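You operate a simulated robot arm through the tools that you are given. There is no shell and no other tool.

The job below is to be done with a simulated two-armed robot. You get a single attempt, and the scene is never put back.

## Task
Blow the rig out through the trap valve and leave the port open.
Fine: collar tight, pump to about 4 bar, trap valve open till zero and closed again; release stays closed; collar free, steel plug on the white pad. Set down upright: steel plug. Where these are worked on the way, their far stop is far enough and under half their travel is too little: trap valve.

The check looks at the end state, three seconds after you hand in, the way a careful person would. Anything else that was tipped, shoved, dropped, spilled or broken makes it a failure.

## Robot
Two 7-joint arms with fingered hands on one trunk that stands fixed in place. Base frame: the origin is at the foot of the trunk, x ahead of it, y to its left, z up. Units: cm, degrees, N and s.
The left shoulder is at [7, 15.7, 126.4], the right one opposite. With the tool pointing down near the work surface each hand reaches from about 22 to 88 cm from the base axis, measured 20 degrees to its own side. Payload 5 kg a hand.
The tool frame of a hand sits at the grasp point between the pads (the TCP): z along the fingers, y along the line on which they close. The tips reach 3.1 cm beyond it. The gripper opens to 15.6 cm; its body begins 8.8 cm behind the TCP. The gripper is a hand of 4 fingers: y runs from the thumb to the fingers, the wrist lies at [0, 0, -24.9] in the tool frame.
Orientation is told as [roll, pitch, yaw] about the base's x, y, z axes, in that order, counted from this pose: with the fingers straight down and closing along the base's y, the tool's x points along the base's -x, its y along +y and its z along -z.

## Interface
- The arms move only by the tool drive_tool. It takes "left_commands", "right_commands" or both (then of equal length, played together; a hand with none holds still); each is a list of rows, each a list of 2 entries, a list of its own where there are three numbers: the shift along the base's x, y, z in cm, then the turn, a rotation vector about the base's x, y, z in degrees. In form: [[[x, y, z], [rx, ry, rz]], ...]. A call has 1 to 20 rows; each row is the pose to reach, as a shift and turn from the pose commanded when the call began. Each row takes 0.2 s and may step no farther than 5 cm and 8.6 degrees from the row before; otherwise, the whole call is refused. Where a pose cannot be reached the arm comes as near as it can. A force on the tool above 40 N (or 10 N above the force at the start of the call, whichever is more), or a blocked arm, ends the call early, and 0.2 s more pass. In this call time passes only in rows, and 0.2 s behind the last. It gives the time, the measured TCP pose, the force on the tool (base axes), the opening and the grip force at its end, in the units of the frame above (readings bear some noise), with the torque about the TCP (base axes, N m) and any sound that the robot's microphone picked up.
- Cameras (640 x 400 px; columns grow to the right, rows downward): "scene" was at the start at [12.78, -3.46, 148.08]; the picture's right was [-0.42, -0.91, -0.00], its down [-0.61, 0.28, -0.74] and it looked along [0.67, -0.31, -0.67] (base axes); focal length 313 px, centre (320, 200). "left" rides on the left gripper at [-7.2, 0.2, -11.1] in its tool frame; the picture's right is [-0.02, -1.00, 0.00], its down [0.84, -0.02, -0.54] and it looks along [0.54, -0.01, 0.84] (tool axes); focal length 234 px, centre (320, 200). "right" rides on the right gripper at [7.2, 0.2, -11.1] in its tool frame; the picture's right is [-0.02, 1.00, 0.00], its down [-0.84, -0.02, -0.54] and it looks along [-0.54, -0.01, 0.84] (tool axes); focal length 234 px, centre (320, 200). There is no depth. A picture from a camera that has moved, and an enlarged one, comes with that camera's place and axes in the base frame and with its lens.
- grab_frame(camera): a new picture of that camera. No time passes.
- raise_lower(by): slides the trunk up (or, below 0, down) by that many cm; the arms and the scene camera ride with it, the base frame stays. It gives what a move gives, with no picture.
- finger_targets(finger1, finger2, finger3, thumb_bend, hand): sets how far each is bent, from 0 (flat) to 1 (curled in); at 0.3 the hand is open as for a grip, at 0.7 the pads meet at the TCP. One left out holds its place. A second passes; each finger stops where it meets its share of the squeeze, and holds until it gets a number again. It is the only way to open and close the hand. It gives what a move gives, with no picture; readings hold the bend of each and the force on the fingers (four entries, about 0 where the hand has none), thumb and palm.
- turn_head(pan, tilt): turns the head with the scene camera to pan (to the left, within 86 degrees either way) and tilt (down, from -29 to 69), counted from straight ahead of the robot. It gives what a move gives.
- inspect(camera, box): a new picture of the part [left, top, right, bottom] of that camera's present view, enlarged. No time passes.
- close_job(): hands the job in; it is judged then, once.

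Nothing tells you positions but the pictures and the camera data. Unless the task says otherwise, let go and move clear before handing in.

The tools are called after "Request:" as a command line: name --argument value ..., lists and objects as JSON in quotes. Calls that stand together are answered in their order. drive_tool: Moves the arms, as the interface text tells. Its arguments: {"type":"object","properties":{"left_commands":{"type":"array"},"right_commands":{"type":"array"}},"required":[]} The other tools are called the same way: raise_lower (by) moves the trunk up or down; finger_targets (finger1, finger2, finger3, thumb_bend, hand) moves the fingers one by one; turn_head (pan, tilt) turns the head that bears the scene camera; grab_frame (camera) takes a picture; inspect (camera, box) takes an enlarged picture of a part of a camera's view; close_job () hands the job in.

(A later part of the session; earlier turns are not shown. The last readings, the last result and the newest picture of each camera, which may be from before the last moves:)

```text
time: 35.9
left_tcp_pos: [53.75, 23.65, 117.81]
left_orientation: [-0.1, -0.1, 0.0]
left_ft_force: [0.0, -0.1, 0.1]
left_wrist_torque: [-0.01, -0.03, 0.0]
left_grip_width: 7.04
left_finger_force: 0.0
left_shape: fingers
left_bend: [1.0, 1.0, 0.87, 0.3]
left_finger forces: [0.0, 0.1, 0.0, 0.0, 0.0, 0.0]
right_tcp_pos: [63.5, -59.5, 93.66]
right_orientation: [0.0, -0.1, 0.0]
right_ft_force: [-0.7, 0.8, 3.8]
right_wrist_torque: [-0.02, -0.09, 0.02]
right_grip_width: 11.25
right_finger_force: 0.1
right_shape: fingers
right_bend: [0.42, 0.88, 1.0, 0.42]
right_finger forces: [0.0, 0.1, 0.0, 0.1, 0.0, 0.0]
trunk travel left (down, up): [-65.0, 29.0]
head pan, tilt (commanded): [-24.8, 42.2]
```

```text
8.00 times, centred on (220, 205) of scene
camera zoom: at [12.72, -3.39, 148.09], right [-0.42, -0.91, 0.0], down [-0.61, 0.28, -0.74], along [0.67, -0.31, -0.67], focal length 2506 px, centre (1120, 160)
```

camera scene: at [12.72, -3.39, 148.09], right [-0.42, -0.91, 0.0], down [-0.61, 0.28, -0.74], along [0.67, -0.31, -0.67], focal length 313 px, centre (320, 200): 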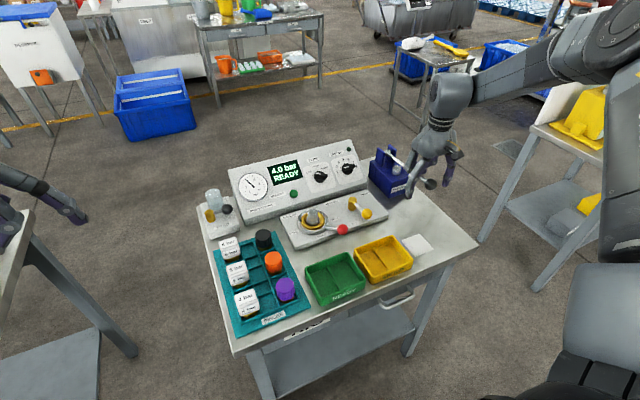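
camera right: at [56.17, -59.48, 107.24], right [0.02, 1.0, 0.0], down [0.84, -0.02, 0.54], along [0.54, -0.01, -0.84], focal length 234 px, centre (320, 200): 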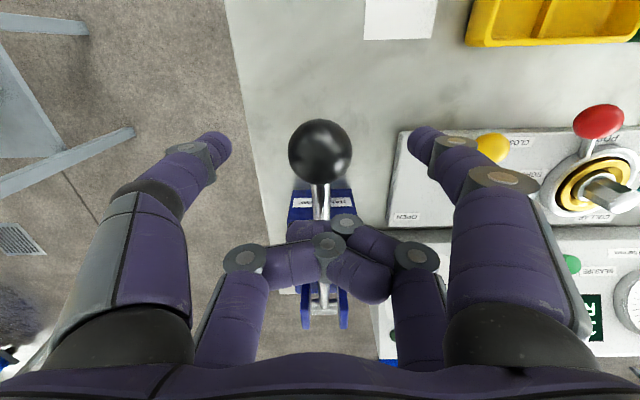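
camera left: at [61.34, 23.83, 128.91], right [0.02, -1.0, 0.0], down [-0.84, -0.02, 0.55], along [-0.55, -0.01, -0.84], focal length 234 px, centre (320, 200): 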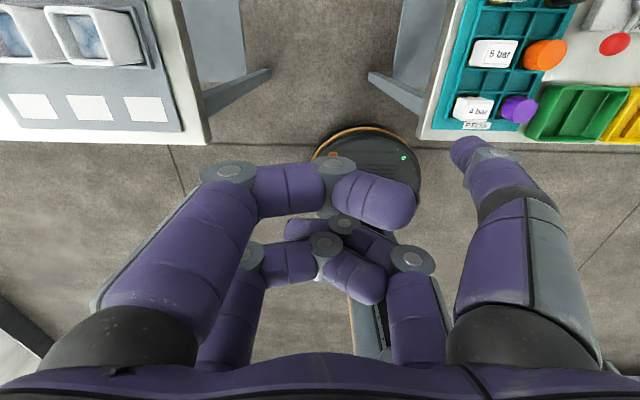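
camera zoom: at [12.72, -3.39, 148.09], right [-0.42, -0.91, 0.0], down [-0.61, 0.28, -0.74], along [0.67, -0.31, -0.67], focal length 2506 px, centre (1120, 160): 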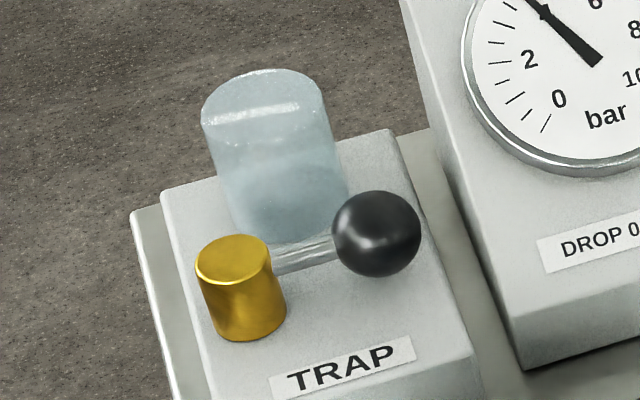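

One row was too long, so nothing moved. I resend the lift with shorter steps.

Request:
drive_tool --right_commands '[[[0, 0, 1.5], [0, 0, 0]], [[0, 0, 3], [0, 0, 0]], [[0, 0, 6], [0, 0, 0]], [[0, 0, 10], [0, 0, 0]], [[0, 0, 13.5], [0, 0, 0]], [[-3, -1, 16], [0, 0, 0]], [[-6, -2, 18], [0, 0, 0]]]'

Request:
inspect --camera "scene" --box '[236, 165, 304, 206]'

Request:
inspect --camera "scene" --box '[340, 120, 480, 260]'

```text
time: 37.5
left_tcp_pos: [53.56, 23.61, 118.11]
left_orientation: [0.0, -0.1, 0.1]
left_ft_force: [0.4, -0.3, 0.5]
left_wrist_torque: [-0.01, -0.02, 0.0]
left_grip_width: 7.02
left_finger_force: 0.1
left_shape: fingers
left_bend: [1.0, 1.0, 0.87, 0.3]
left_finger forces: [0.1, 0.0, 0.1, 0.0, 0.1, 0.0]
right_tcp_pos: [57.46, -61.78, 111.55]
right_orientation: [0.1, -0.1, 0.0]
right_ft_force: [0.5, 1.4, -0.6]
right_wrist_torque: [0.0, -0.05, 0.02]
right_grip_width: 11.25
right_finger_force: 0.0
right_shape: fingers
right_bend: [0.42, 0.88, 1.0, 0.42]
right_finger forces: [0.0, 0.0, 0.0, 0.0, 0.0, 0.0]
trunk travel left (down, up): [-65.0, 29.0]
head pan, tilt (commanded): [-24.8, 42.2]
```

```text
9.41 times, centred on (270, 186) of scene
camera zoom: at [12.52, -3.44, 148.1], right [-0.42, -0.91, 0.0], down [-0.61, 0.28, -0.74], along [0.67, -0.31, -0.67], focal length 2948 px, centre (791, 336)
```

zoom: 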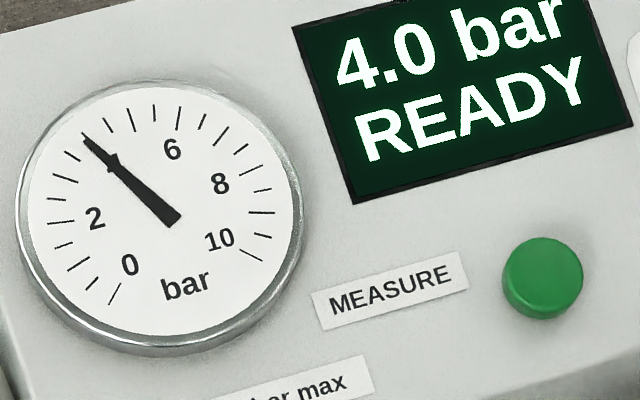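

```text
2.86 times, centred on (410, 190) of scene
camera zoom: at [12.52, -3.44, 148.1], right [-0.42, -0.91, 0.0], down [-0.61, 0.28, -0.74], along [0.67, -0.31, -0.67], focal length 895 px, centre (63, 229)
```

zoom: 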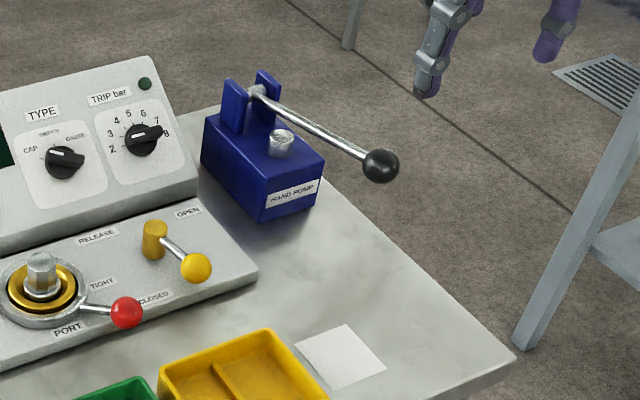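

4.0 bar holds with the lever back up. For the trap I will use the left thumb as a single hook: trap ball at about (82.8, -6.5, 85.8) with its handle pointing -y, pivot (82.7, -1.5), glass bowl behind at (87.9, -3.9). First I curl the other left fingers as high as they go.

Request:
finger_targets --hand "left" --finger1 0.3 --finger2 0.3 --finger3 1.0 --thumb_bend 0.3

Request:
finger_targets --hand "left" --finger1 1.0 --finger2 0.9 --finger3 1.0 --thumb_bend 0.3

Request:
inspect --camera "scene" --box '[205, 225, 305, 325]'

Request:
inspect --camera "right" --box '[440, 60, 640, 240]'

```text
time: 38.5
left_tcp_pos: [53.66, 23.68, 117.97]
left_orientation: [0.0, 0.0, 0.0]
left_ft_force: [0.1, 0.1, 0.0]
left_wrist_torque: [-0.01, -0.01, -0.03]
left_grip_width: 15.99
left_finger_force: 0.0
left_shape: fingers
left_bend: [0.3, 1.0, 0.81, 0.3]
left_finger forces: [0.1, 0.0, 0.1, 0.0, 0.0, 0.1]
right_tcp_pos: [57.71, -61.74, 111.45]
right_orientation: [-0.1, 0.0, -0.1]
right_ft_force: [-0.2, -0.1, 0.6]
right_wrist_torque: [-0.03, 0.0, 0.04]
right_grip_width: 11.24
right_finger_force: 0.0
right_shape: fingers
right_bend: [0.42, 0.88, 1.0, 0.42]
right_finger forces: [0.0, 0.1, 0.1, 0.0, 0.0, 0.0]
trunk travel left (down, up): [-65.0, 29.0]
head pan, tilt (commanded): [-24.8, 42.2]
```

```text
time: 39.5
left_tcp_pos: [53.89, 23.58, 117.96]
left_orientation: [-0.1, 0.0, 0.1]
left_ft_force: [-0.1, 0.2, 0.1]
left_wrist_torque: [0.0, 0.0, 0.01]
left_grip_width: 7.02
left_finger_force: 0.0
left_shape: fingers
left_bend: [1.0, 0.92, 0.85, 0.3]
left_finger forces: [0.1, 0.1, 0.0, 0.1, 0.0, 0.1]
right_tcp_pos: [57.6, -61.67, 111.36]
right_orientation: [-0.1, -0.1, 0.0]
right_ft_force: [-0.6, 0.1, -0.7]
right_wrist_torque: [-0.01, -0.01, 0.02]
right_grip_width: 11.24
right_finger_force: 0.1
right_shape: fingers
right_bend: [0.42, 0.88, 1.0, 0.42]
right_finger forces: [0.0, 0.0, 0.0, 0.0, 0.0, 0.0]
trunk travel left (down, up): [-65.0, 29.0]
head pan, tilt (commanded): [-24.8, 42.2]
```

```text
4.00 times, centred on (255, 275) of scene
camera zoom: at [12.78, -3.43, 148.08], right [-0.42, -0.91, 0.0], down [-0.61, 0.28, -0.74], along [0.67, -0.31, -0.67], focal length 1253 px, centre (580, -100)
```

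zoom: 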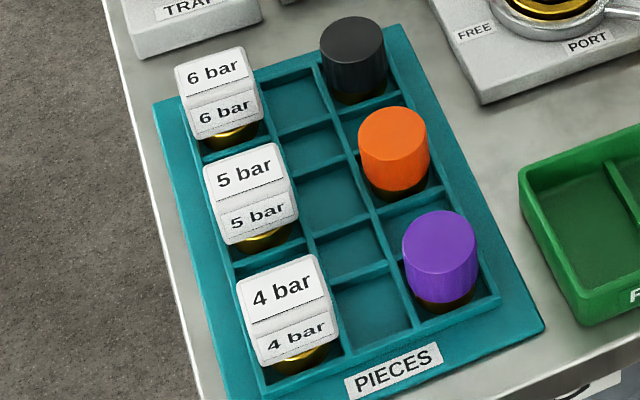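

```text
2.22 times, centred on (540, 150) of right
camera zoom: at [50.37, -61.7, 122.54], right [0.02, 1.0, 0.0], down [0.84, -0.02, 0.54], along [0.54, -0.01, -0.84], focal length 520 px, centre (-169, 311)
```

zoom: 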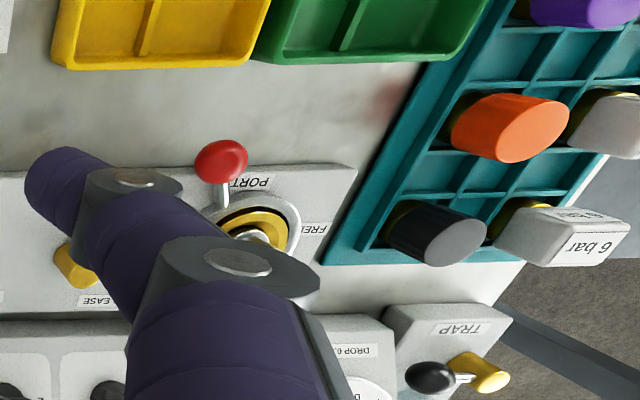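

The "6 bar" box top is at about (69, -4, 86.7), so I keep that in mind. The left hand now goes above the trap, tilted 12° forward, and I check before descending.

Request:
drive_tool --left_commands '[[[2.85, -2.25, -1], [0, -1.2, 0]], [[5.7, -4.5, -2], [0, -2.4, 0]], [[8.55, -6.75, -3.5], [0, -3.6, 0]], [[11.4, -9, -5], [0, -4.8, 0]], [[14.25, -11.25, -6.5], [0, -6, 0]], [[17.1, -13.5, -8.5], [0, -7.2, 0]], [[19.95, -15.75, -10.5], [0, -8.4, 0]], [[22.8, -18, -12.5], [0, -9.6, 0]], [[25.65, -20.25, -14.5], [0, -10.8, 0]], [[28.5, -22.5, -16], [0, -12, 0]]]'

Request:
grab_frame --camera "left"

Request:
inspect --camera "scene" --box '[160, 100, 290, 240]'

Request:
grab_frame --camera "right"

```text
time: 41.7
left_tcp_pos: [82.72, 1.04, 102.12]
left_orientation: [0.1, -12.0, -0.1]
left_ft_force: [1.1, 0.0, 0.3]
left_wrist_torque: [0.0, 0.03, 0.0]
left_grip_width: 7.03
left_finger_force: 0.2
left_shape: fingers
left_bend: [1.0, 0.92, 0.85, 0.3]
left_finger forces: [0.0, 0.0, 0.1, 0.0, 0.0, 0.0]
right_tcp_pos: [57.83, -62.01, 111.18]
right_orientation: [0.1, 0.2, -0.1]
right_ft_force: [0.7, 0.1, -0.8]
right_wrist_torque: [0.06, -0.02, -0.03]
right_grip_width: 11.26
right_finger_force: 0.0
right_shape: fingers
right_bend: [0.42, 0.88, 1.0, 0.42]
right_finger forces: [0.0, 0.1, 0.1, 0.0, 0.1, 0.1]
trunk travel left (down, up): [-65.0, 29.0]
head pan, tilt (commanded): [-24.8, 42.2]
```

```text
taken
camera left: at [87.62, 1.14, 114.44], right [0.02, -1.0, 0.0], down [-0.93, -0.02, 0.36], along [-0.36, -0.01, -0.93], focal length 234 px, centre (320, 200)
```

left: 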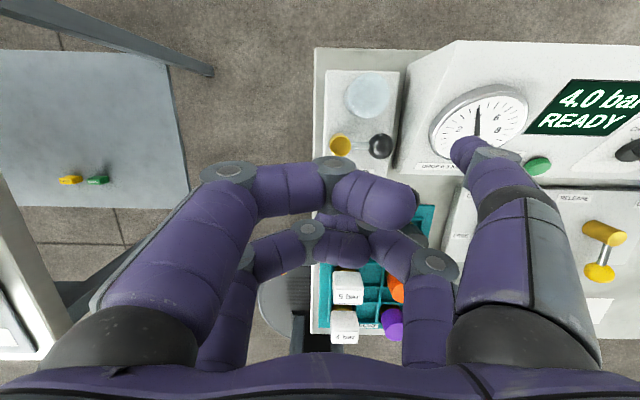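

```text
2.86 times, centred on (225, 170) of scene
camera zoom: at [12.88, -3.73, 148.06], right [-0.42, -0.91, 0.0], down [-0.61, 0.28, -0.74], along [0.67, -0.31, -0.67], focal length 895 px, centre (591, 286)
```

zoom: 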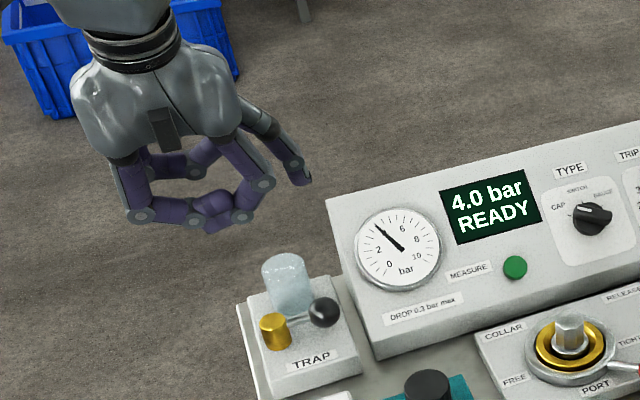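

```text
taken
camera right: at [50.45, -61.94, 122.36], right [0.02, 1.0, 0.0], down [0.84, -0.02, 0.54], along [0.54, -0.01, -0.84], focal length 234 px, centre (320, 200)
```

right: 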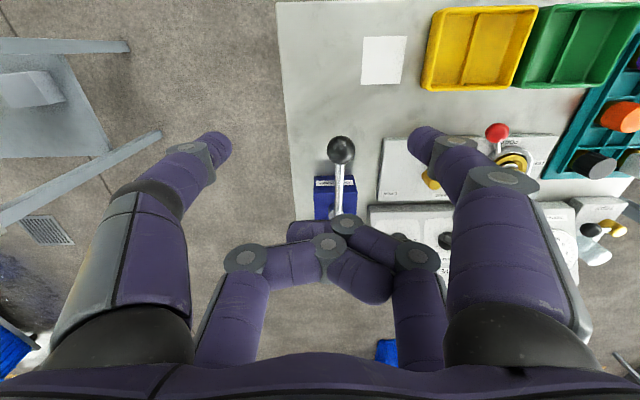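

The trap, bowl and handle are in full view from above. I zoom in to fix the ball, pivot and bowl positions more exactly.

Request:
inspect --camera "left" --box '[300, 40, 500, 190]'

Request:
inspect --camera "scene" --box '[195, 180, 245, 230]'

Request:
inspect --camera "right" --box '[540, 180, 640, 280]'

```text
2.67 times, centred on (400, 115) of left
camera zoom: at [87.62, 1.14, 114.44], right [0.02, -1.0, 0.0], down [-0.93, -0.02, 0.36], along [-0.36, -0.01, -0.93], focal length 624 px, centre (107, 427)
```

zoom: 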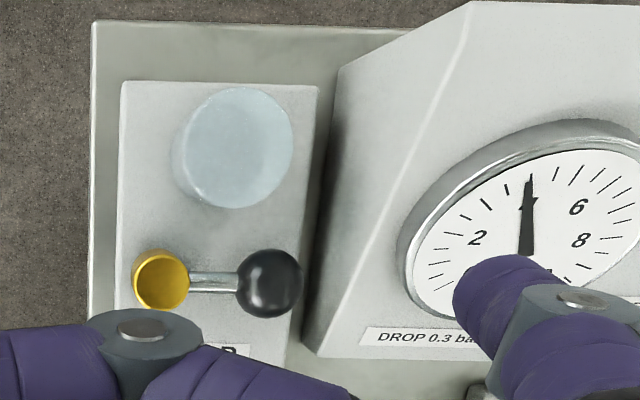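

```text
8.00 times, centred on (220, 205) of scene
camera zoom: at [12.88, -3.73, 148.06], right [-0.42, -0.91, 0.0], down [-0.61, 0.28, -0.74], along [0.67, -0.31, -0.67], focal length 2506 px, centre (1120, 160)
```

zoom: 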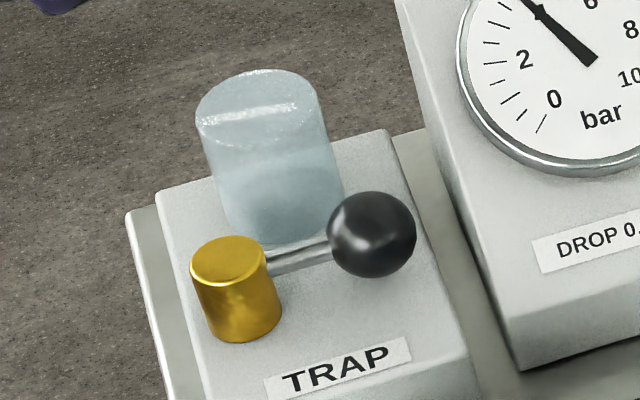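

```text
4.00 times, centred on (590, 230) of right
camera zoom: at [50.45, -61.94, 122.36], right [0.02, 1.0, 0.0], down [0.84, -0.02, 0.54], along [0.54, -0.01, -0.84], focal length 937 px, centre (-760, 80)
```

zoom: 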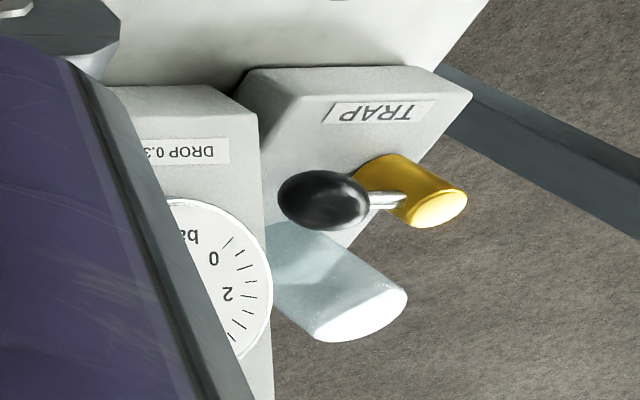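

Well-conditioned fix: trap ball (83.75, -6.55, 85.0), pivot (83.8, -1.5), bowl (89.3, -4.1) topping at 88.2, panel wall at y -10. The thumb tip sits at TCP + (3.0, -8.7, -2.6). I shift forward 1 cm and come down partway over the gap behind the ball.

Request:
drive_tool --left_commands '[[[0.5, 0, -2.5], [0, 0, 0]], [[1.03, 0, -5], [0, 0, 0]], [[1.03, 0, -7.5], [0, 0, 0]], [[1.03, 0, -9.5], [0, 0, 0]]]'

Request:
inspect --camera "left" --box '[300, 40, 540, 220]'

Request:
inspect --camera "scene" --box '[175, 140, 265, 240]'

Request:
inspect --camera "right" --box '[540, 180, 640, 280]'

```text
time: 42.7
left_tcp_pos: [83.73, 1.02, 92.76]
left_orientation: [0.0, -12.0, 0.1]
left_ft_force: [1.3, -0.1, -0.7]
left_wrist_torque: [0.0, 0.02, 0.0]
left_grip_width: 7.03
left_finger_force: 0.1
left_shape: fingers
left_bend: [1.0, 0.92, 0.86, 0.3]
left_finger forces: [0.0, 0.0, 0.0, 0.0, 0.1, 0.0]
right_tcp_pos: [57.79, -61.78, 111.28]
right_orientation: [0.0, 0.0, 0.0]
right_ft_force: [0.0, -0.4, -0.3]
right_wrist_torque: [0.01, -0.02, 0.03]
right_grip_width: 11.24
right_finger_force: 0.0
right_shape: fingers
right_bend: [0.42, 0.88, 1.0, 0.42]
right_finger forces: [0.1, 0.0, 0.1, 0.0, 0.0, 0.0]
trunk travel left (down, up): [-65.0, 29.0]
head pan, tilt (commanded): [-24.8, 42.2]
```

```text
2.22 times, centred on (420, 130) of left
camera zoom: at [88.54, 1.26, 105.05], right [0.02, -1.0, 0.0], down [-0.93, -0.02, 0.36], along [-0.36, -0.01, -0.93], focal length 520 px, centre (98, 356)
```

zoom: 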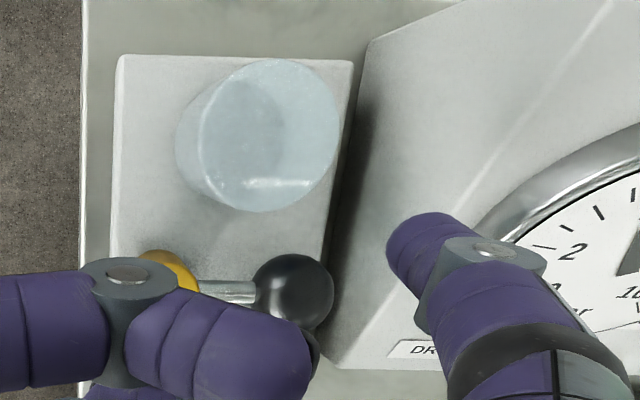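

```text
4.00 times, centred on (220, 190) of scene
camera zoom: at [12.86, -3.46, 148.08], right [-0.42, -0.91, 0.0], down [-0.61, 0.28, -0.74], along [0.67, -0.31, -0.67], focal length 1253 px, centre (720, 240)
```

zoom: 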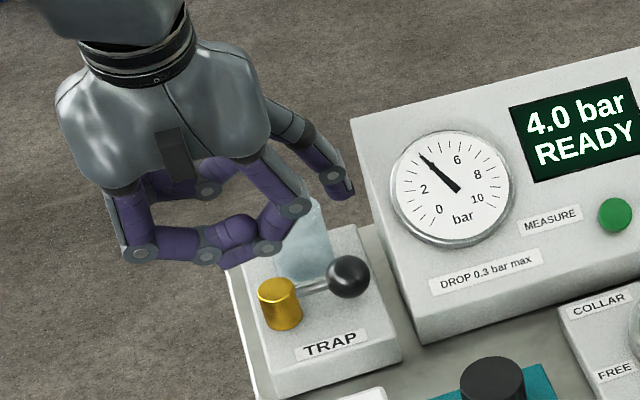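

```text
4.00 times, centred on (590, 230) of right
camera zoom: at [50.43, -61.71, 122.5], right [0.02, 1.0, 0.0], down [0.84, -0.02, 0.54], along [0.54, -0.01, -0.84], focal length 937 px, centre (-760, 80)
```

zoom: 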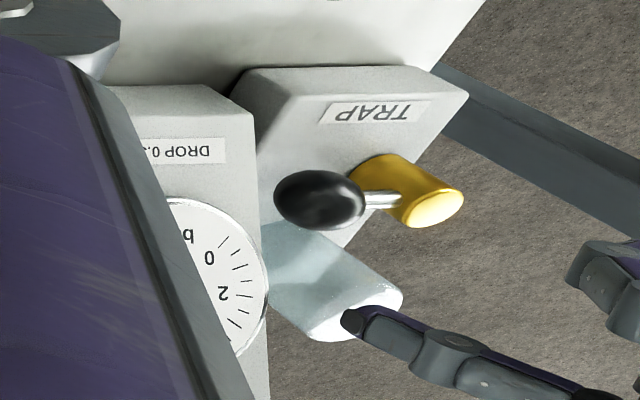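

The gap behind the ball, between bowl and panel wall, is open under the thumb with about 1 cm on each side. I lower the thumb into it slowly.

Request:
drive_tool --left_commands '[[[0, 0, -1.2], [0, 0, 0]], [[0, 0, -2.4], [0, 0, 0]], [[0, 0, -3.4], [0, 0, 0]]]'

Request:
inspect --camera "left" --box '[300, 40, 540, 220]'

Request:
inspect --camera "scene" --box '[175, 140, 265, 240]'

Request:
inspect --camera "right" --box '[540, 180, 640, 280]'

```text
time: 43.5
left_tcp_pos: [83.64, 1.13, 89.36]
left_orientation: [-0.1, -12.0, 0.0]
left_ft_force: [0.1, -0.1, 0.6]
left_wrist_torque: [0.03, 0.0, 0.0]
left_grip_width: 7.02
left_finger_force: 0.0
left_shape: fingers
left_bend: [1.0, 0.92, 0.86, 0.3]
left_finger forces: [0.0, 0.0, 0.0, 0.0, 0.0, 0.0]
right_tcp_pos: [57.62, -61.7, 111.5]
right_orientation: [-0.1, 0.0, 0.0]
right_ft_force: [1.0, 0.1, 0.3]
right_wrist_torque: [0.0, 0.02, -0.02]
right_grip_width: 11.29
right_finger_force: 0.0
right_shape: fingers
right_bend: [0.42, 0.88, 1.0, 0.42]
right_finger forces: [0.0, 0.1, 0.0, 0.0, 0.0, 0.1]
trunk travel left (down, up): [-65.0, 29.0]
head pan, tilt (commanded): [-24.8, 42.2]
```

```text
2.22 times, centred on (420, 130) of left
camera zoom: at [88.48, 1.28, 101.71], right [0.02, -1.0, 0.01], down [-0.93, -0.02, 0.36], along [-0.36, -0.01, -0.93], focal length 520 px, centre (98, 356)
```

zoom: 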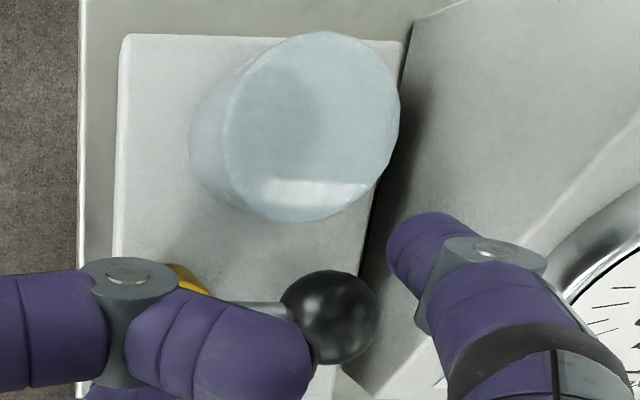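

```text
4.00 times, centred on (220, 190) of scene
camera zoom: at [12.78, -3.47, 148.08], right [-0.42, -0.91, 0.0], down [-0.61, 0.28, -0.74], along [0.67, -0.31, -0.67], focal length 1253 px, centre (720, 240)
```

zoom: 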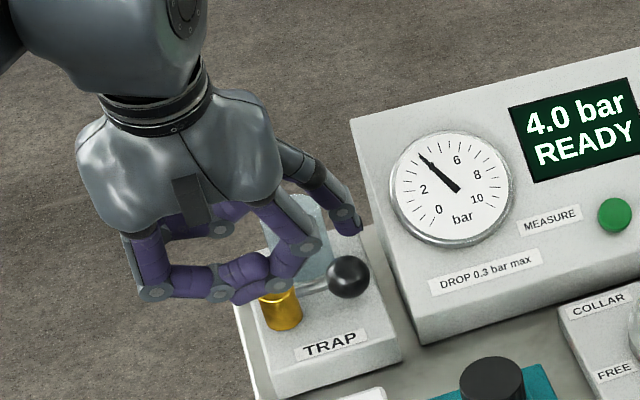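

```text
4.00 times, centred on (590, 230) of right
camera zoom: at [50.37, -61.73, 122.53], right [0.02, 1.0, 0.0], down [0.84, -0.02, 0.54], along [0.54, -0.01, -0.84], focal length 937 px, centre (-760, 80)
```

zoom: 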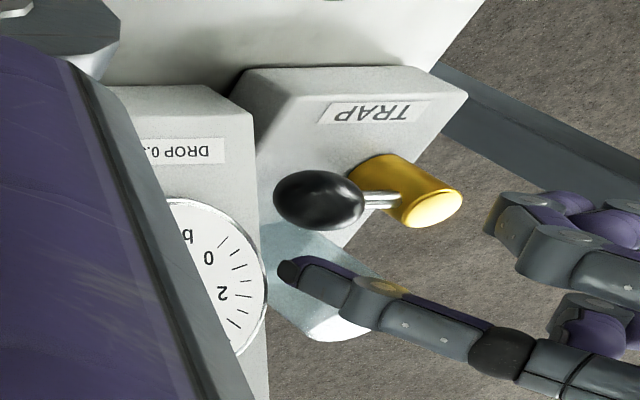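

Still no contact, and the thumb is on the far side of the ball as planned. I lower the last 2.2 cm.

Request:
drive_tool --left_commands '[[[0, 0, -0.8], [0, 0, 0]], [[0, 0, -1.6], [0, 0, 0]], [[0, 0, -2.2], [0, 0, 0]]]'

Request:
inspect --camera "left" --box '[300, 40, 540, 220]'

Request:
inspect --camera "scene" --box '[175, 140, 265, 240]'

Request:
inspect --camera "right" --box '[540, 180, 640, 280]'

```text
time: 44.3
left_tcp_pos: [83.61, 1.15, 86.97]
left_orientation: [0.0, -12.0, -0.1]
left_ft_force: [0.9, 0.6, -0.4]
left_wrist_torque: [0.01, -0.01, 0.04]
left_grip_width: 7.01
left_finger_force: 0.0
left_shape: fingers
left_bend: [1.0, 0.92, 0.86, 0.3]
left_finger forces: [0.1, 0.0, 0.0, 0.1, 0.1, 0.0]
right_tcp_pos: [57.65, -61.83, 111.45]
right_orientation: [0.0, 0.0, -0.1]
right_ft_force: [0.6, 0.0, 0.2]
right_wrist_torque: [-0.01, -0.03, 0.01]
right_grip_width: 11.26
right_finger_force: 0.0
right_shape: fingers
right_bend: [0.42, 0.88, 1.0, 0.42]
right_finger forces: [0.0, 0.0, 0.0, 0.1, 0.0, 0.1]
trunk travel left (down, up): [-65.0, 29.0]
head pan, tilt (commanded): [-24.8, 42.2]
```

```text
2.22 times, centred on (420, 130) of left
camera zoom: at [88.44, 1.24, 99.35], right [0.02, -1.0, 0.01], down [-0.93, -0.02, 0.36], along [-0.36, -0.01, -0.93], focal length 520 px, centre (98, 356)
```

zoom: 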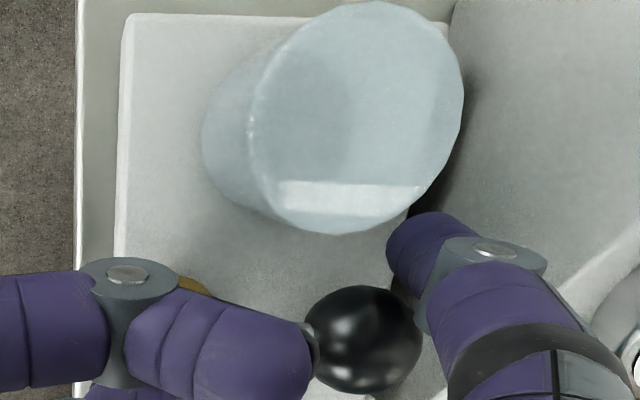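

```text
4.00 times, centred on (220, 190) of scene
camera zoom: at [12.8, -3.45, 148.08], right [-0.42, -0.91, 0.0], down [-0.61, 0.28, -0.74], along [0.67, -0.31, -0.67], focal length 1253 px, centre (720, 240)
```

zoom: 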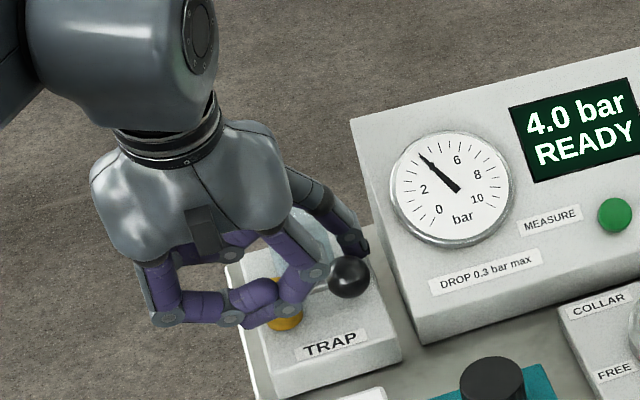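

```text
4.00 times, centred on (590, 230) of right
camera zoom: at [50.38, -61.71, 122.53], right [0.02, 1.0, 0.0], down [0.84, -0.02, 0.54], along [0.54, -0.01, -0.84], focal length 937 px, centre (-760, 80)
```

zoom: 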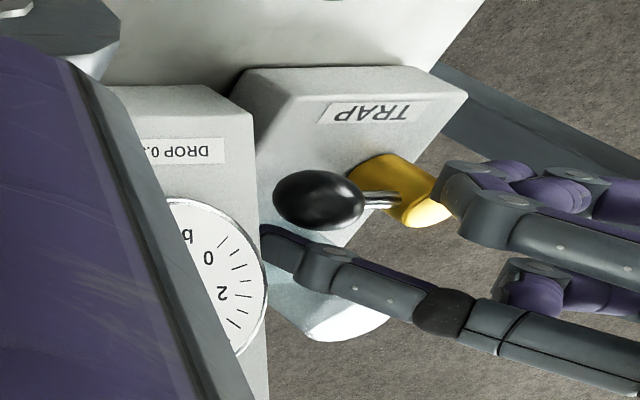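

The thumb is hooked behind the ball with no force on it. I pull gently toward the robot, a small step first, to confirm the opening direction.

Request:
drive_tool --left_commands '[[[-0.4, 0.15, 0], [0, 0, 0]], [[-0.8, 0.3, 0], [0, 0, 0]], [[-1.2, 0.4, 0], [0, 0, 0]]]'

Request:
inspect --camera "left" --box '[300, 40, 540, 220]'

Request:
inspect --camera "right" --box '[540, 180, 640, 280]'

Request:
inspect --camera "scene" --box '[180, 140, 310, 240]'

```text
time: 45.1
left_tcp_pos: [82.41, 1.5, 87.03]
left_orientation: [0.0, -12.0, -0.1]
left_ft_force: [0.9, -2.8, -0.4]
left_wrist_torque: [-0.01, -0.03, 0.11]
left_grip_width: 7.11
left_finger_force: 0.9
left_shape: fingers
left_bend: [1.0, 0.92, 0.86, 0.29]
left_finger forces: [0.0, 0.1, 0.0, 0.0, 1.8, 0.0]
right_tcp_pos: [57.58, -61.76, 111.4]
right_orientation: [-0.1, 0.0, 0.0]
right_ft_force: [-0.6, 0.1, 0.3]
right_wrist_torque: [-0.02, 0.03, 0.02]
right_grip_width: 11.27
right_finger_force: 0.1
right_shape: fingers
right_bend: [0.42, 0.88, 1.0, 0.42]
right_finger forces: [0.0, 0.0, 0.0, 0.1, 0.0, 0.0]
trunk travel left (down, up): [-65.0, 29.0]
head pan, tilt (commanded): [-24.8, 42.2]
```

```text
2.22 times, centred on (420, 130) of left
camera zoom: at [87.28, 1.72, 99.4], right [0.02, -1.0, 0.01], down [-0.93, -0.02, 0.36], along [-0.36, -0.01, -0.93], focal length 520 px, centre (98, 356)
```

zoom: 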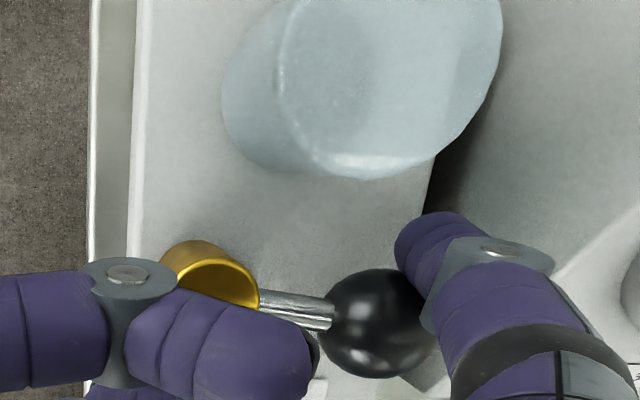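

```text
4.00 times, centred on (590, 230) of right
camera zoom: at [50.36, -61.74, 122.52], right [0.02, 1.0, 0.0], down [0.84, -0.02, 0.54], along [0.54, -0.01, -0.84], focal length 937 px, centre (-760, 80)
```

zoom: 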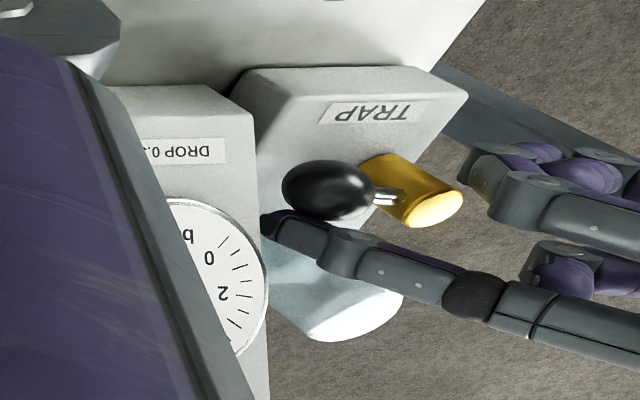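

```text
4.00 times, centred on (245, 190) of scene
camera zoom: at [12.79, -3.47, 148.08], right [-0.42, -0.91, 0.0], down [-0.61, 0.28, -0.74], along [0.67, -0.31, -0.67], focal length 1253 px, centre (620, 240)
```

zoom: 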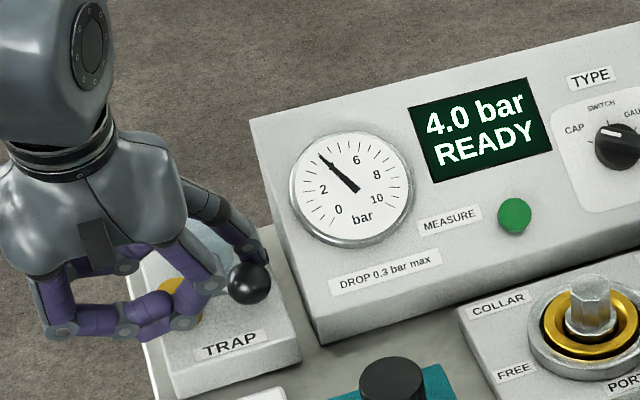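

The lever is swinging toward the robot as expected with under 3 N. I continue along its arc to about 45° and check.

Request:
drive_tool --left_commands '[[[-0.5, -0.03, 0], [0, 0, 0]], [[-0.99, -0.04, 0], [0, 0, 0]], [[-1.8, -0.07, 0], [0, 0, 0]], [[-2.48, -0.01, 0], [0, 0, 0]], [[-3.26, 0.17, 0], [0, 0, 0]]]'

Request:
inspect --camera "left" --box '[300, 40, 540, 220]'

Request:
inspect --camera "right" --box '[540, 180, 640, 280]'

Request:
inspect --camera "scene" --box '[180, 140, 310, 240]'

```text
time: 46.3
left_tcp_pos: [78.98, 1.9, 87.27]
left_orientation: [0.0, -12.0, -0.1]
left_ft_force: [0.7, -0.8, 0.4]
left_wrist_torque: [0.0, 0.02, 0.09]
left_grip_width: 7.03
left_finger_force: 0.6
left_shape: fingers
left_bend: [1.0, 0.92, 0.86, 0.3]
left_finger forces: [0.1, 0.0, 0.0, 0.0, 0.8, 0.0]
right_tcp_pos: [57.73, -61.72, 111.51]
right_orientation: [0.0, 0.1, 0.0]
right_ft_force: [0.7, 0.4, 0.3]
right_wrist_torque: [0.04, 0.02, 0.02]
right_grip_width: 11.24
right_finger_force: 0.1
right_shape: fingers
right_bend: [0.42, 0.88, 1.0, 0.42]
right_finger forces: [0.1, 0.0, 0.0, 0.0, 0.0, 0.1]
trunk travel left (down, up): [-65.0, 29.0]
head pan, tilt (commanded): [-24.8, 42.2]
```

```text
2.22 times, centred on (420, 130) of left
camera zoom: at [83.84, 2.07, 99.54], right [0.02, -1.0, 0.01], down [-0.93, -0.02, 0.36], along [-0.36, -0.01, -0.93], focal length 520 px, centre (98, 356)
```

zoom: 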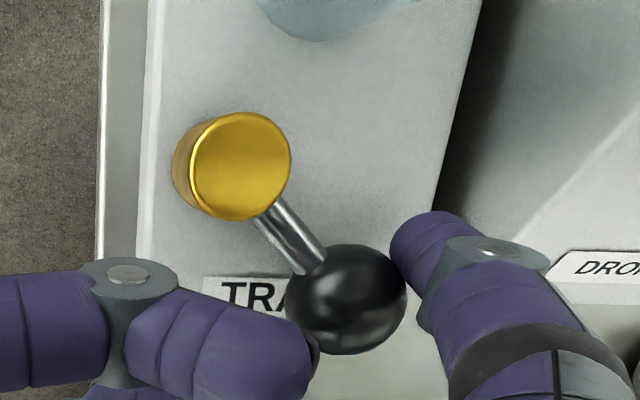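

```text
4.00 times, centred on (590, 230) of right
camera zoom: at [50.37, -61.69, 122.55], right [0.02, 1.0, 0.0], down [0.84, -0.02, 0.54], along [0.54, -0.01, -0.84], focal length 937 px, centre (-760, 80)
```

zoom: 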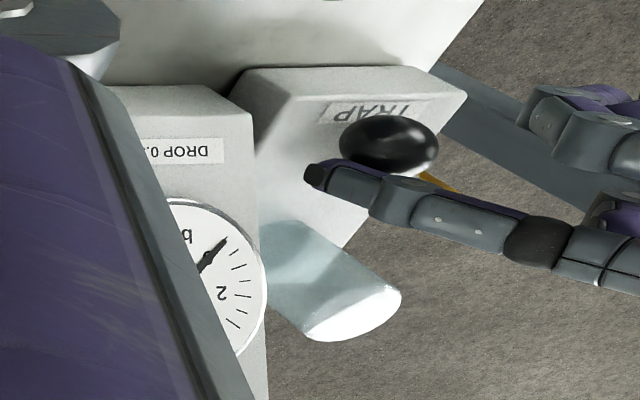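

```text
4.00 times, centred on (245, 190) of scene
camera zoom: at [12.78, -3.42, 148.08], right [-0.42, -0.91, 0.0], down [-0.61, 0.28, -0.74], along [0.67, -0.31, -0.67], focal length 1253 px, centre (620, 240)
```

zoom: 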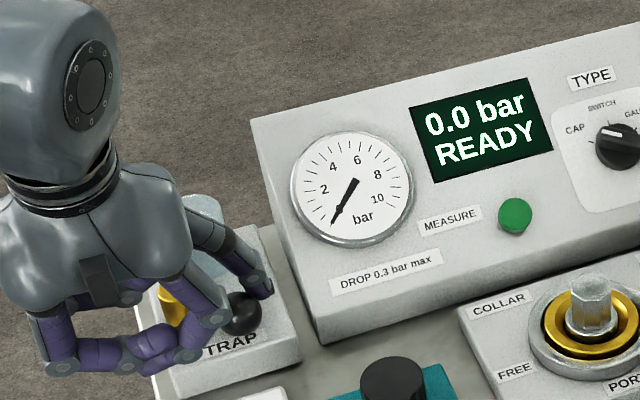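

The gauge already dropped to 0.0 with the valve about half open. To count as properly opened I carry the lever on to its far stop.

Request:
drive_tool --left_commands '[[[-0.66, 0.24, 0], [0, 0, 0]], [[-1.36, 0.62, 0], [0, 0, 0]], [[-1.93, 1.02, 0], [0, 0, 0]], [[-2.52, 1.56, 0], [0, 0, 0]], [[-2.97, 2.1, 0], [0, 0, 0]], [[-3.39, 2.78, 0], [0, 0, 0]]]'

Request:
inspect --camera "left" --box '[300, 40, 540, 220]'

Request:
inspect --camera "right" --box '[540, 160, 640, 260]'

Request:
inspect --camera "scene" --box '[180, 140, 310, 240]'

```text
time: 47.7
left_tcp_pos: [75.61, 4.32, 87.11]
left_orientation: [0.1, -12.0, -0.1]
left_ft_force: [0.3, -12.7, 0.2]
left_wrist_torque: [-0.2, -0.05, -0.26]
left_grip_width: 7.67
left_finger_force: 4.7
left_shape: fingers
left_bend: [1.0, 0.92, 0.86, 0.23]
left_finger forces: [0.0, 0.0, 0.0, 0.1, 9.4, 0.0]
right_tcp_pos: [57.62, -61.93, 111.36]
right_orientation: [0.2, 0.0, -0.1]
right_ft_force: [0.2, -0.4, -0.8]
right_wrist_torque: [0.01, 0.04, 0.03]
right_grip_width: 11.25
right_finger_force: 0.0
right_shape: fingers
right_bend: [0.42, 0.88, 1.0, 0.42]
right_finger forces: [0.1, 0.1, 0.1, 0.0, 0.0, 0.0]
trunk travel left (down, up): [-65.0, 29.0]
head pan, tilt (commanded): [-24.8, 42.2]
```

```text
2.22 times, centred on (420, 130) of left
camera zoom: at [80.46, 4.44, 99.43], right [0.02, -1.0, 0.01], down [-0.93, -0.02, 0.36], along [-0.36, -0.01, -0.93], focal length 520 px, centre (98, 356)
```

zoom: 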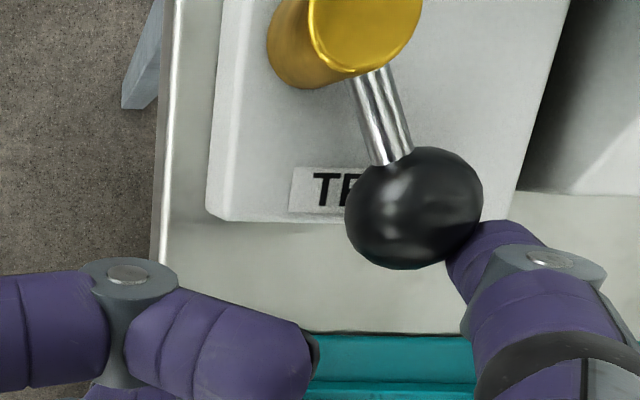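

```text
4.00 times, centred on (590, 210) of right
camera zoom: at [50.29, -61.88, 122.48], right [0.03, 1.0, 0.0], down [0.84, -0.02, 0.54], along [0.54, -0.01, -0.84], focal length 937 px, centre (-760, 160)
```

zoom: 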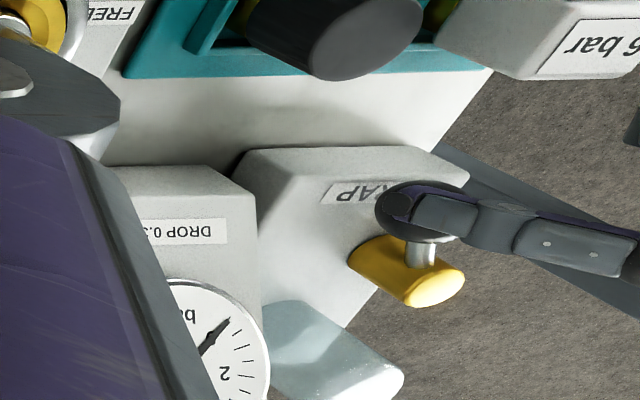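

```text
4.00 times, centred on (245, 190) of scene
camera zoom: at [12.74, -3.62, 148.08], right [-0.42, -0.91, 0.0], down [-0.61, 0.28, -0.74], along [0.67, -0.31, -0.67], focal length 1253 px, centre (620, 240)
```

zoom: 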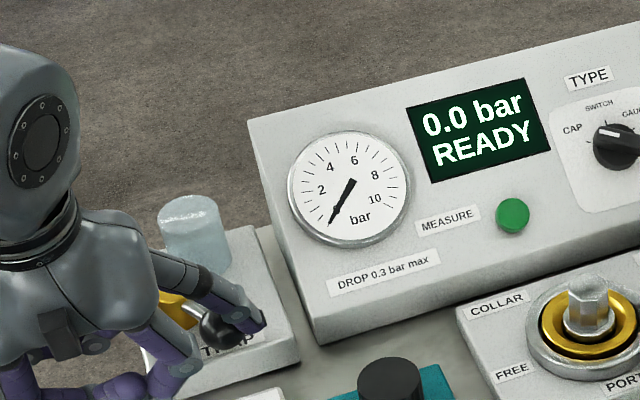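

The push met about 12 N with the ball at roughly 60°, which looks like the far stop. I re-aim the thumb so it presses squarely along the arc to confirm that.

Request:
drive_tool --left_commands '[[[0.6, -0.6, 0], [0, 0, 0]], [[1.2, -1.2, 0], [0, 0, 0]], [[1.2, -1.2, 0], [0, 0, 0]]]'

Request:
inspect --camera "left" --box '[300, 40, 540, 220]'

Request:
inspect --camera "right" --box '[540, 160, 640, 260]'

```text
time: 48.5
left_tcp_pos: [76.74, 3.3, 87.19]
left_orientation: [-0.1, -12.1, 0.0]
left_ft_force: [-8.1, -8.7, 2.3]
left_wrist_torque: [-0.38, 0.02, -0.89]
left_grip_width: 7.61
left_finger_force: 5.5
left_shape: fingers
left_bend: [1.0, 0.92, 0.86, 0.24]
left_finger forces: [0.0, 0.0, 0.0, 0.0, 11.1, 0.1]
right_tcp_pos: [57.6, -61.83, 111.43]
right_orientation: [0.2, -0.1, 0.0]
right_ft_force: [0.2, 1.1, 0.1]
right_wrist_torque: [0.01, -0.02, 0.02]
right_grip_width: 11.27
right_finger_force: 0.0
right_shape: fingers
right_bend: [0.42, 0.88, 1.0, 0.42]
right_finger forces: [0.0, 0.1, 0.0, 0.0, 0.0, 0.0]
trunk travel left (down, up): [-65.0, 29.0]
head pan, tilt (commanded): [-24.8, 42.2]
```

```text
2.22 times, centred on (420, 130) of left
camera zoom: at [81.59, 3.4, 99.52], right [0.02, -1.0, 0.01], down [-0.93, -0.02, 0.36], along [-0.36, -0.01, -0.93], focal length 520 px, centre (98, 356)
```

zoom: 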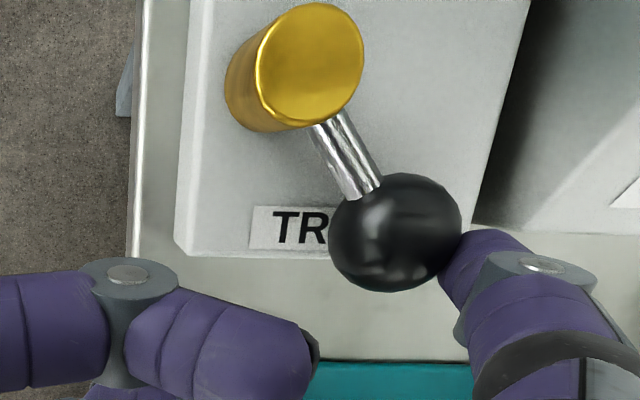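

```text
4.00 times, centred on (590, 210) of right
camera zoom: at [50.19, -61.82, 122.55], right [0.02, 1.0, 0.0], down [0.84, -0.02, 0.55], along [0.55, -0.01, -0.84], focal length 937 px, centre (-760, 160)
```

zoom: 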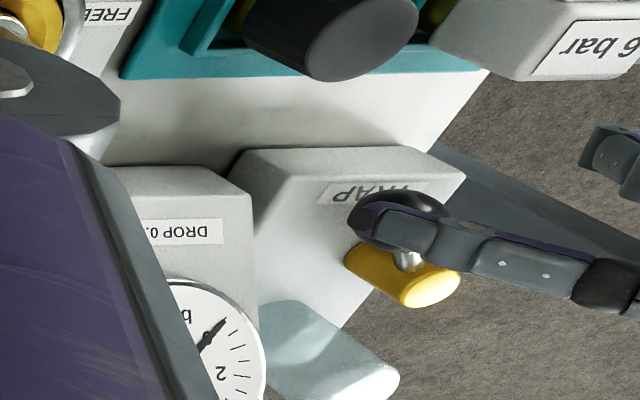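

The angled push dragged the lever back to about 50°. I step the thumb off, go round to the ball's trailing side, and press along the true arc direction.

Request:
drive_tool --left_commands '[[[0, -1, 0], [0, 0, 0]], [[0, -2, 0], [0, 0, 0]], [[0.65, -2.1, 0], [0, 0, 0]], [[1.3, -2.1, 0], [0, 0, 0]], [[1.07, -1.5, 0], [0, 0, 0]], [[0.83, -0.96, 0], [0, 0, 0]], [[0.5, -0.4, 0], [0, 0, 0]], [[0.18, 0.17, 0], [0, 0, 0]]]'

Request:
inspect --camera "left" --box '[300, 40, 540, 220]'

Request:
inspect --camera "right" --box '[540, 160, 640, 260]'

```text
time: 50.3
left_tcp_pos: [77.12, 3.26, 87.16]
left_orientation: [-0.1, -12.0, 0.0]
left_ft_force: [1.5, -6.3, -1.4]
left_wrist_torque: [0.05, 0.02, 0.0]
left_grip_width: 7.36
left_finger_force: 3.4
left_shape: fingers
left_bend: [1.0, 0.92, 0.86, 0.26]
left_finger forces: [0.0, 0.1, 0.0, 0.1, 6.1, 0.0]
right_tcp_pos: [57.75, -61.92, 111.42]
right_orientation: [0.1, 0.0, 0.0]
right_ft_force: [0.2, -0.2, 0.4]
right_wrist_torque: [-0.01, 0.0, 0.0]
right_grip_width: 11.27
right_finger_force: 0.0
right_shape: fingers
right_bend: [0.42, 0.88, 1.0, 0.42]
right_finger forces: [0.0, 0.0, 0.0, 0.1, 0.0, 0.1]
trunk travel left (down, up): [-65.0, 29.0]
head pan, tilt (commanded): [-24.8, 42.2]
```

```text
2.22 times, centred on (420, 130) of left
camera zoom: at [82.02, 3.45, 99.45], right [0.02, -1.0, 0.01], down [-0.93, -0.02, 0.36], along [-0.36, -0.01, -0.93], focal length 520 px, centre (98, 356)
```

zoom: 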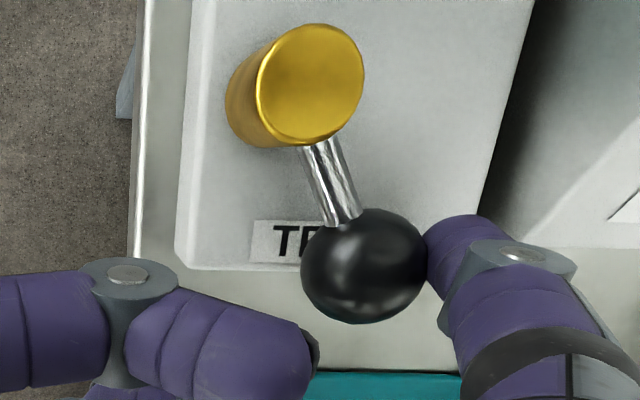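

```text
4.00 times, centred on (590, 210) of right
camera zoom: at [50.41, -61.83, 122.45], right [0.03, 1.0, 0.0], down [0.84, -0.02, 0.54], along [0.54, -0.01, -0.84], focal length 937 px, centre (-760, 160)
```

zoom: 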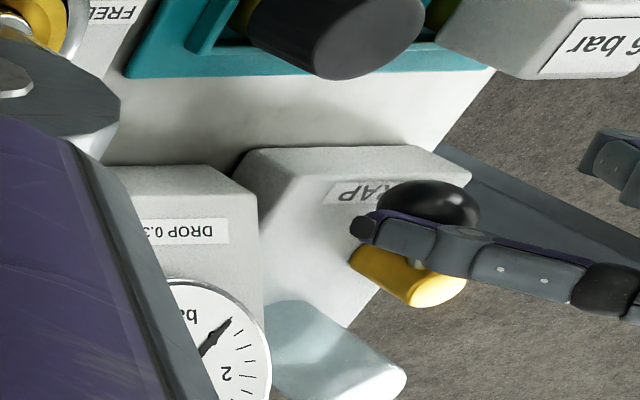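

The ball stops at 60° again with force building, so that is the far stop and the rig has vented to zero. Now I lift the thumb over to the ball's other side to push the valve closed.

Request:
drive_tool --left_commands '[[[0.5, -0.9, 0], [0, 0, 0]], [[0.5, -0.9, 2.5], [0, 0, 0]], [[0.5, -0.9, 5], [0, 0, 0]], [[-0.8, 1.3, 5.5], [0, 0, 0]], [[-2.4, 4.1, 5.5], [0, 0, 0]]]'

Request:
grab_frame --camera "left"

Request:
inspect --camera "scene" --box '[180, 140, 310, 240]'

Request:
inspect --camera "right" --box '[540, 160, 640, 260]'

```text
time: 51.5
left_tcp_pos: [74.78, 7.65, 92.67]
left_orientation: [-0.2, -12.1, 0.1]
left_ft_force: [0.4, 0.0, 0.6]
left_wrist_torque: [0.03, -0.02, 0.01]
left_grip_width: 7.05
left_finger_force: 0.0
left_shape: fingers
left_bend: [1.0, 0.92, 0.86, 0.3]
left_finger forces: [0.0, 0.0, 0.0, 0.0, 0.1, 0.0]
right_tcp_pos: [57.6, -61.56, 111.47]
right_orientation: [-0.1, 0.0, 0.0]
right_ft_force: [-0.5, -0.2, 0.0]
right_wrist_torque: [-0.04, 0.01, -0.03]
right_grip_width: 11.25
right_finger_force: 0.0
right_shape: fingers
right_bend: [0.42, 0.88, 1.0, 0.42]
right_finger forces: [0.0, 0.0, 0.0, 0.0, 0.0, 0.0]
trunk travel left (down, up): [-65.0, 29.0]
head pan, tilt (commanded): [-24.8, 42.2]
```

```text
taken
camera left: at [79.59, 7.77, 104.93], right [0.02, -1.0, 0.01], down [-0.93, -0.02, 0.36], along [-0.36, -0.01, -0.93], focal length 234 px, centre (320, 200)
```

left: 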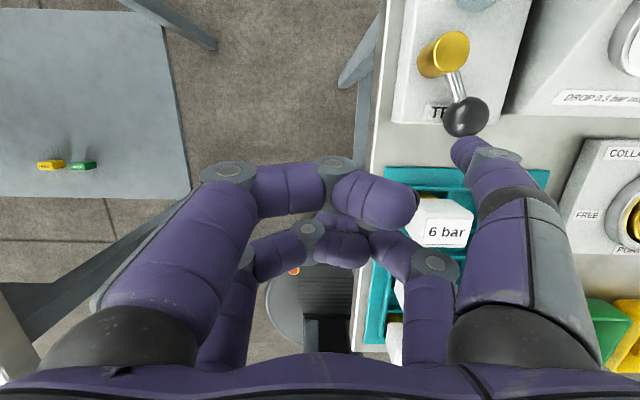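

```text
4.00 times, centred on (245, 190) of scene
camera zoom: at [12.71, -3.25, 148.09], right [-0.42, -0.91, 0.0], down [-0.61, 0.28, -0.74], along [0.67, -0.31, -0.67], focal length 1253 px, centre (620, 240)
```

zoom: 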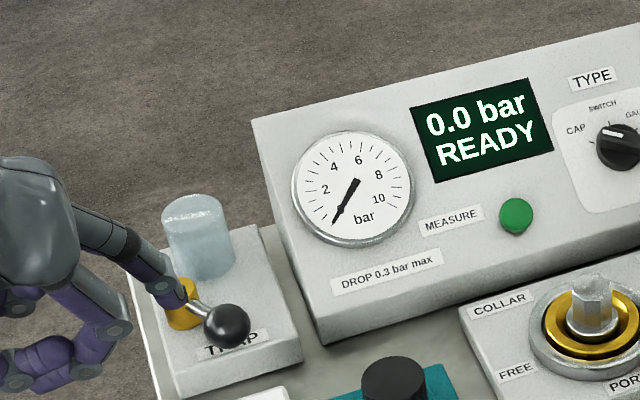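

```text
4.00 times, centred on (590, 210) of right
camera zoom: at [50.3, -61.55, 122.67], right [0.02, 1.0, 0.0], down [0.84, -0.02, 0.55], along [0.55, -0.01, -0.84], focal length 937 px, centre (-760, 160)
```

zoom: 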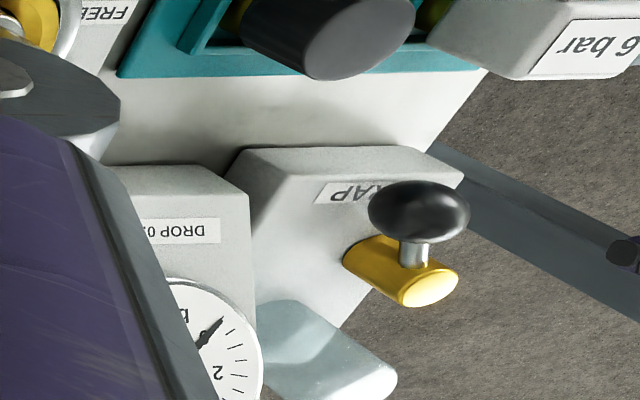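

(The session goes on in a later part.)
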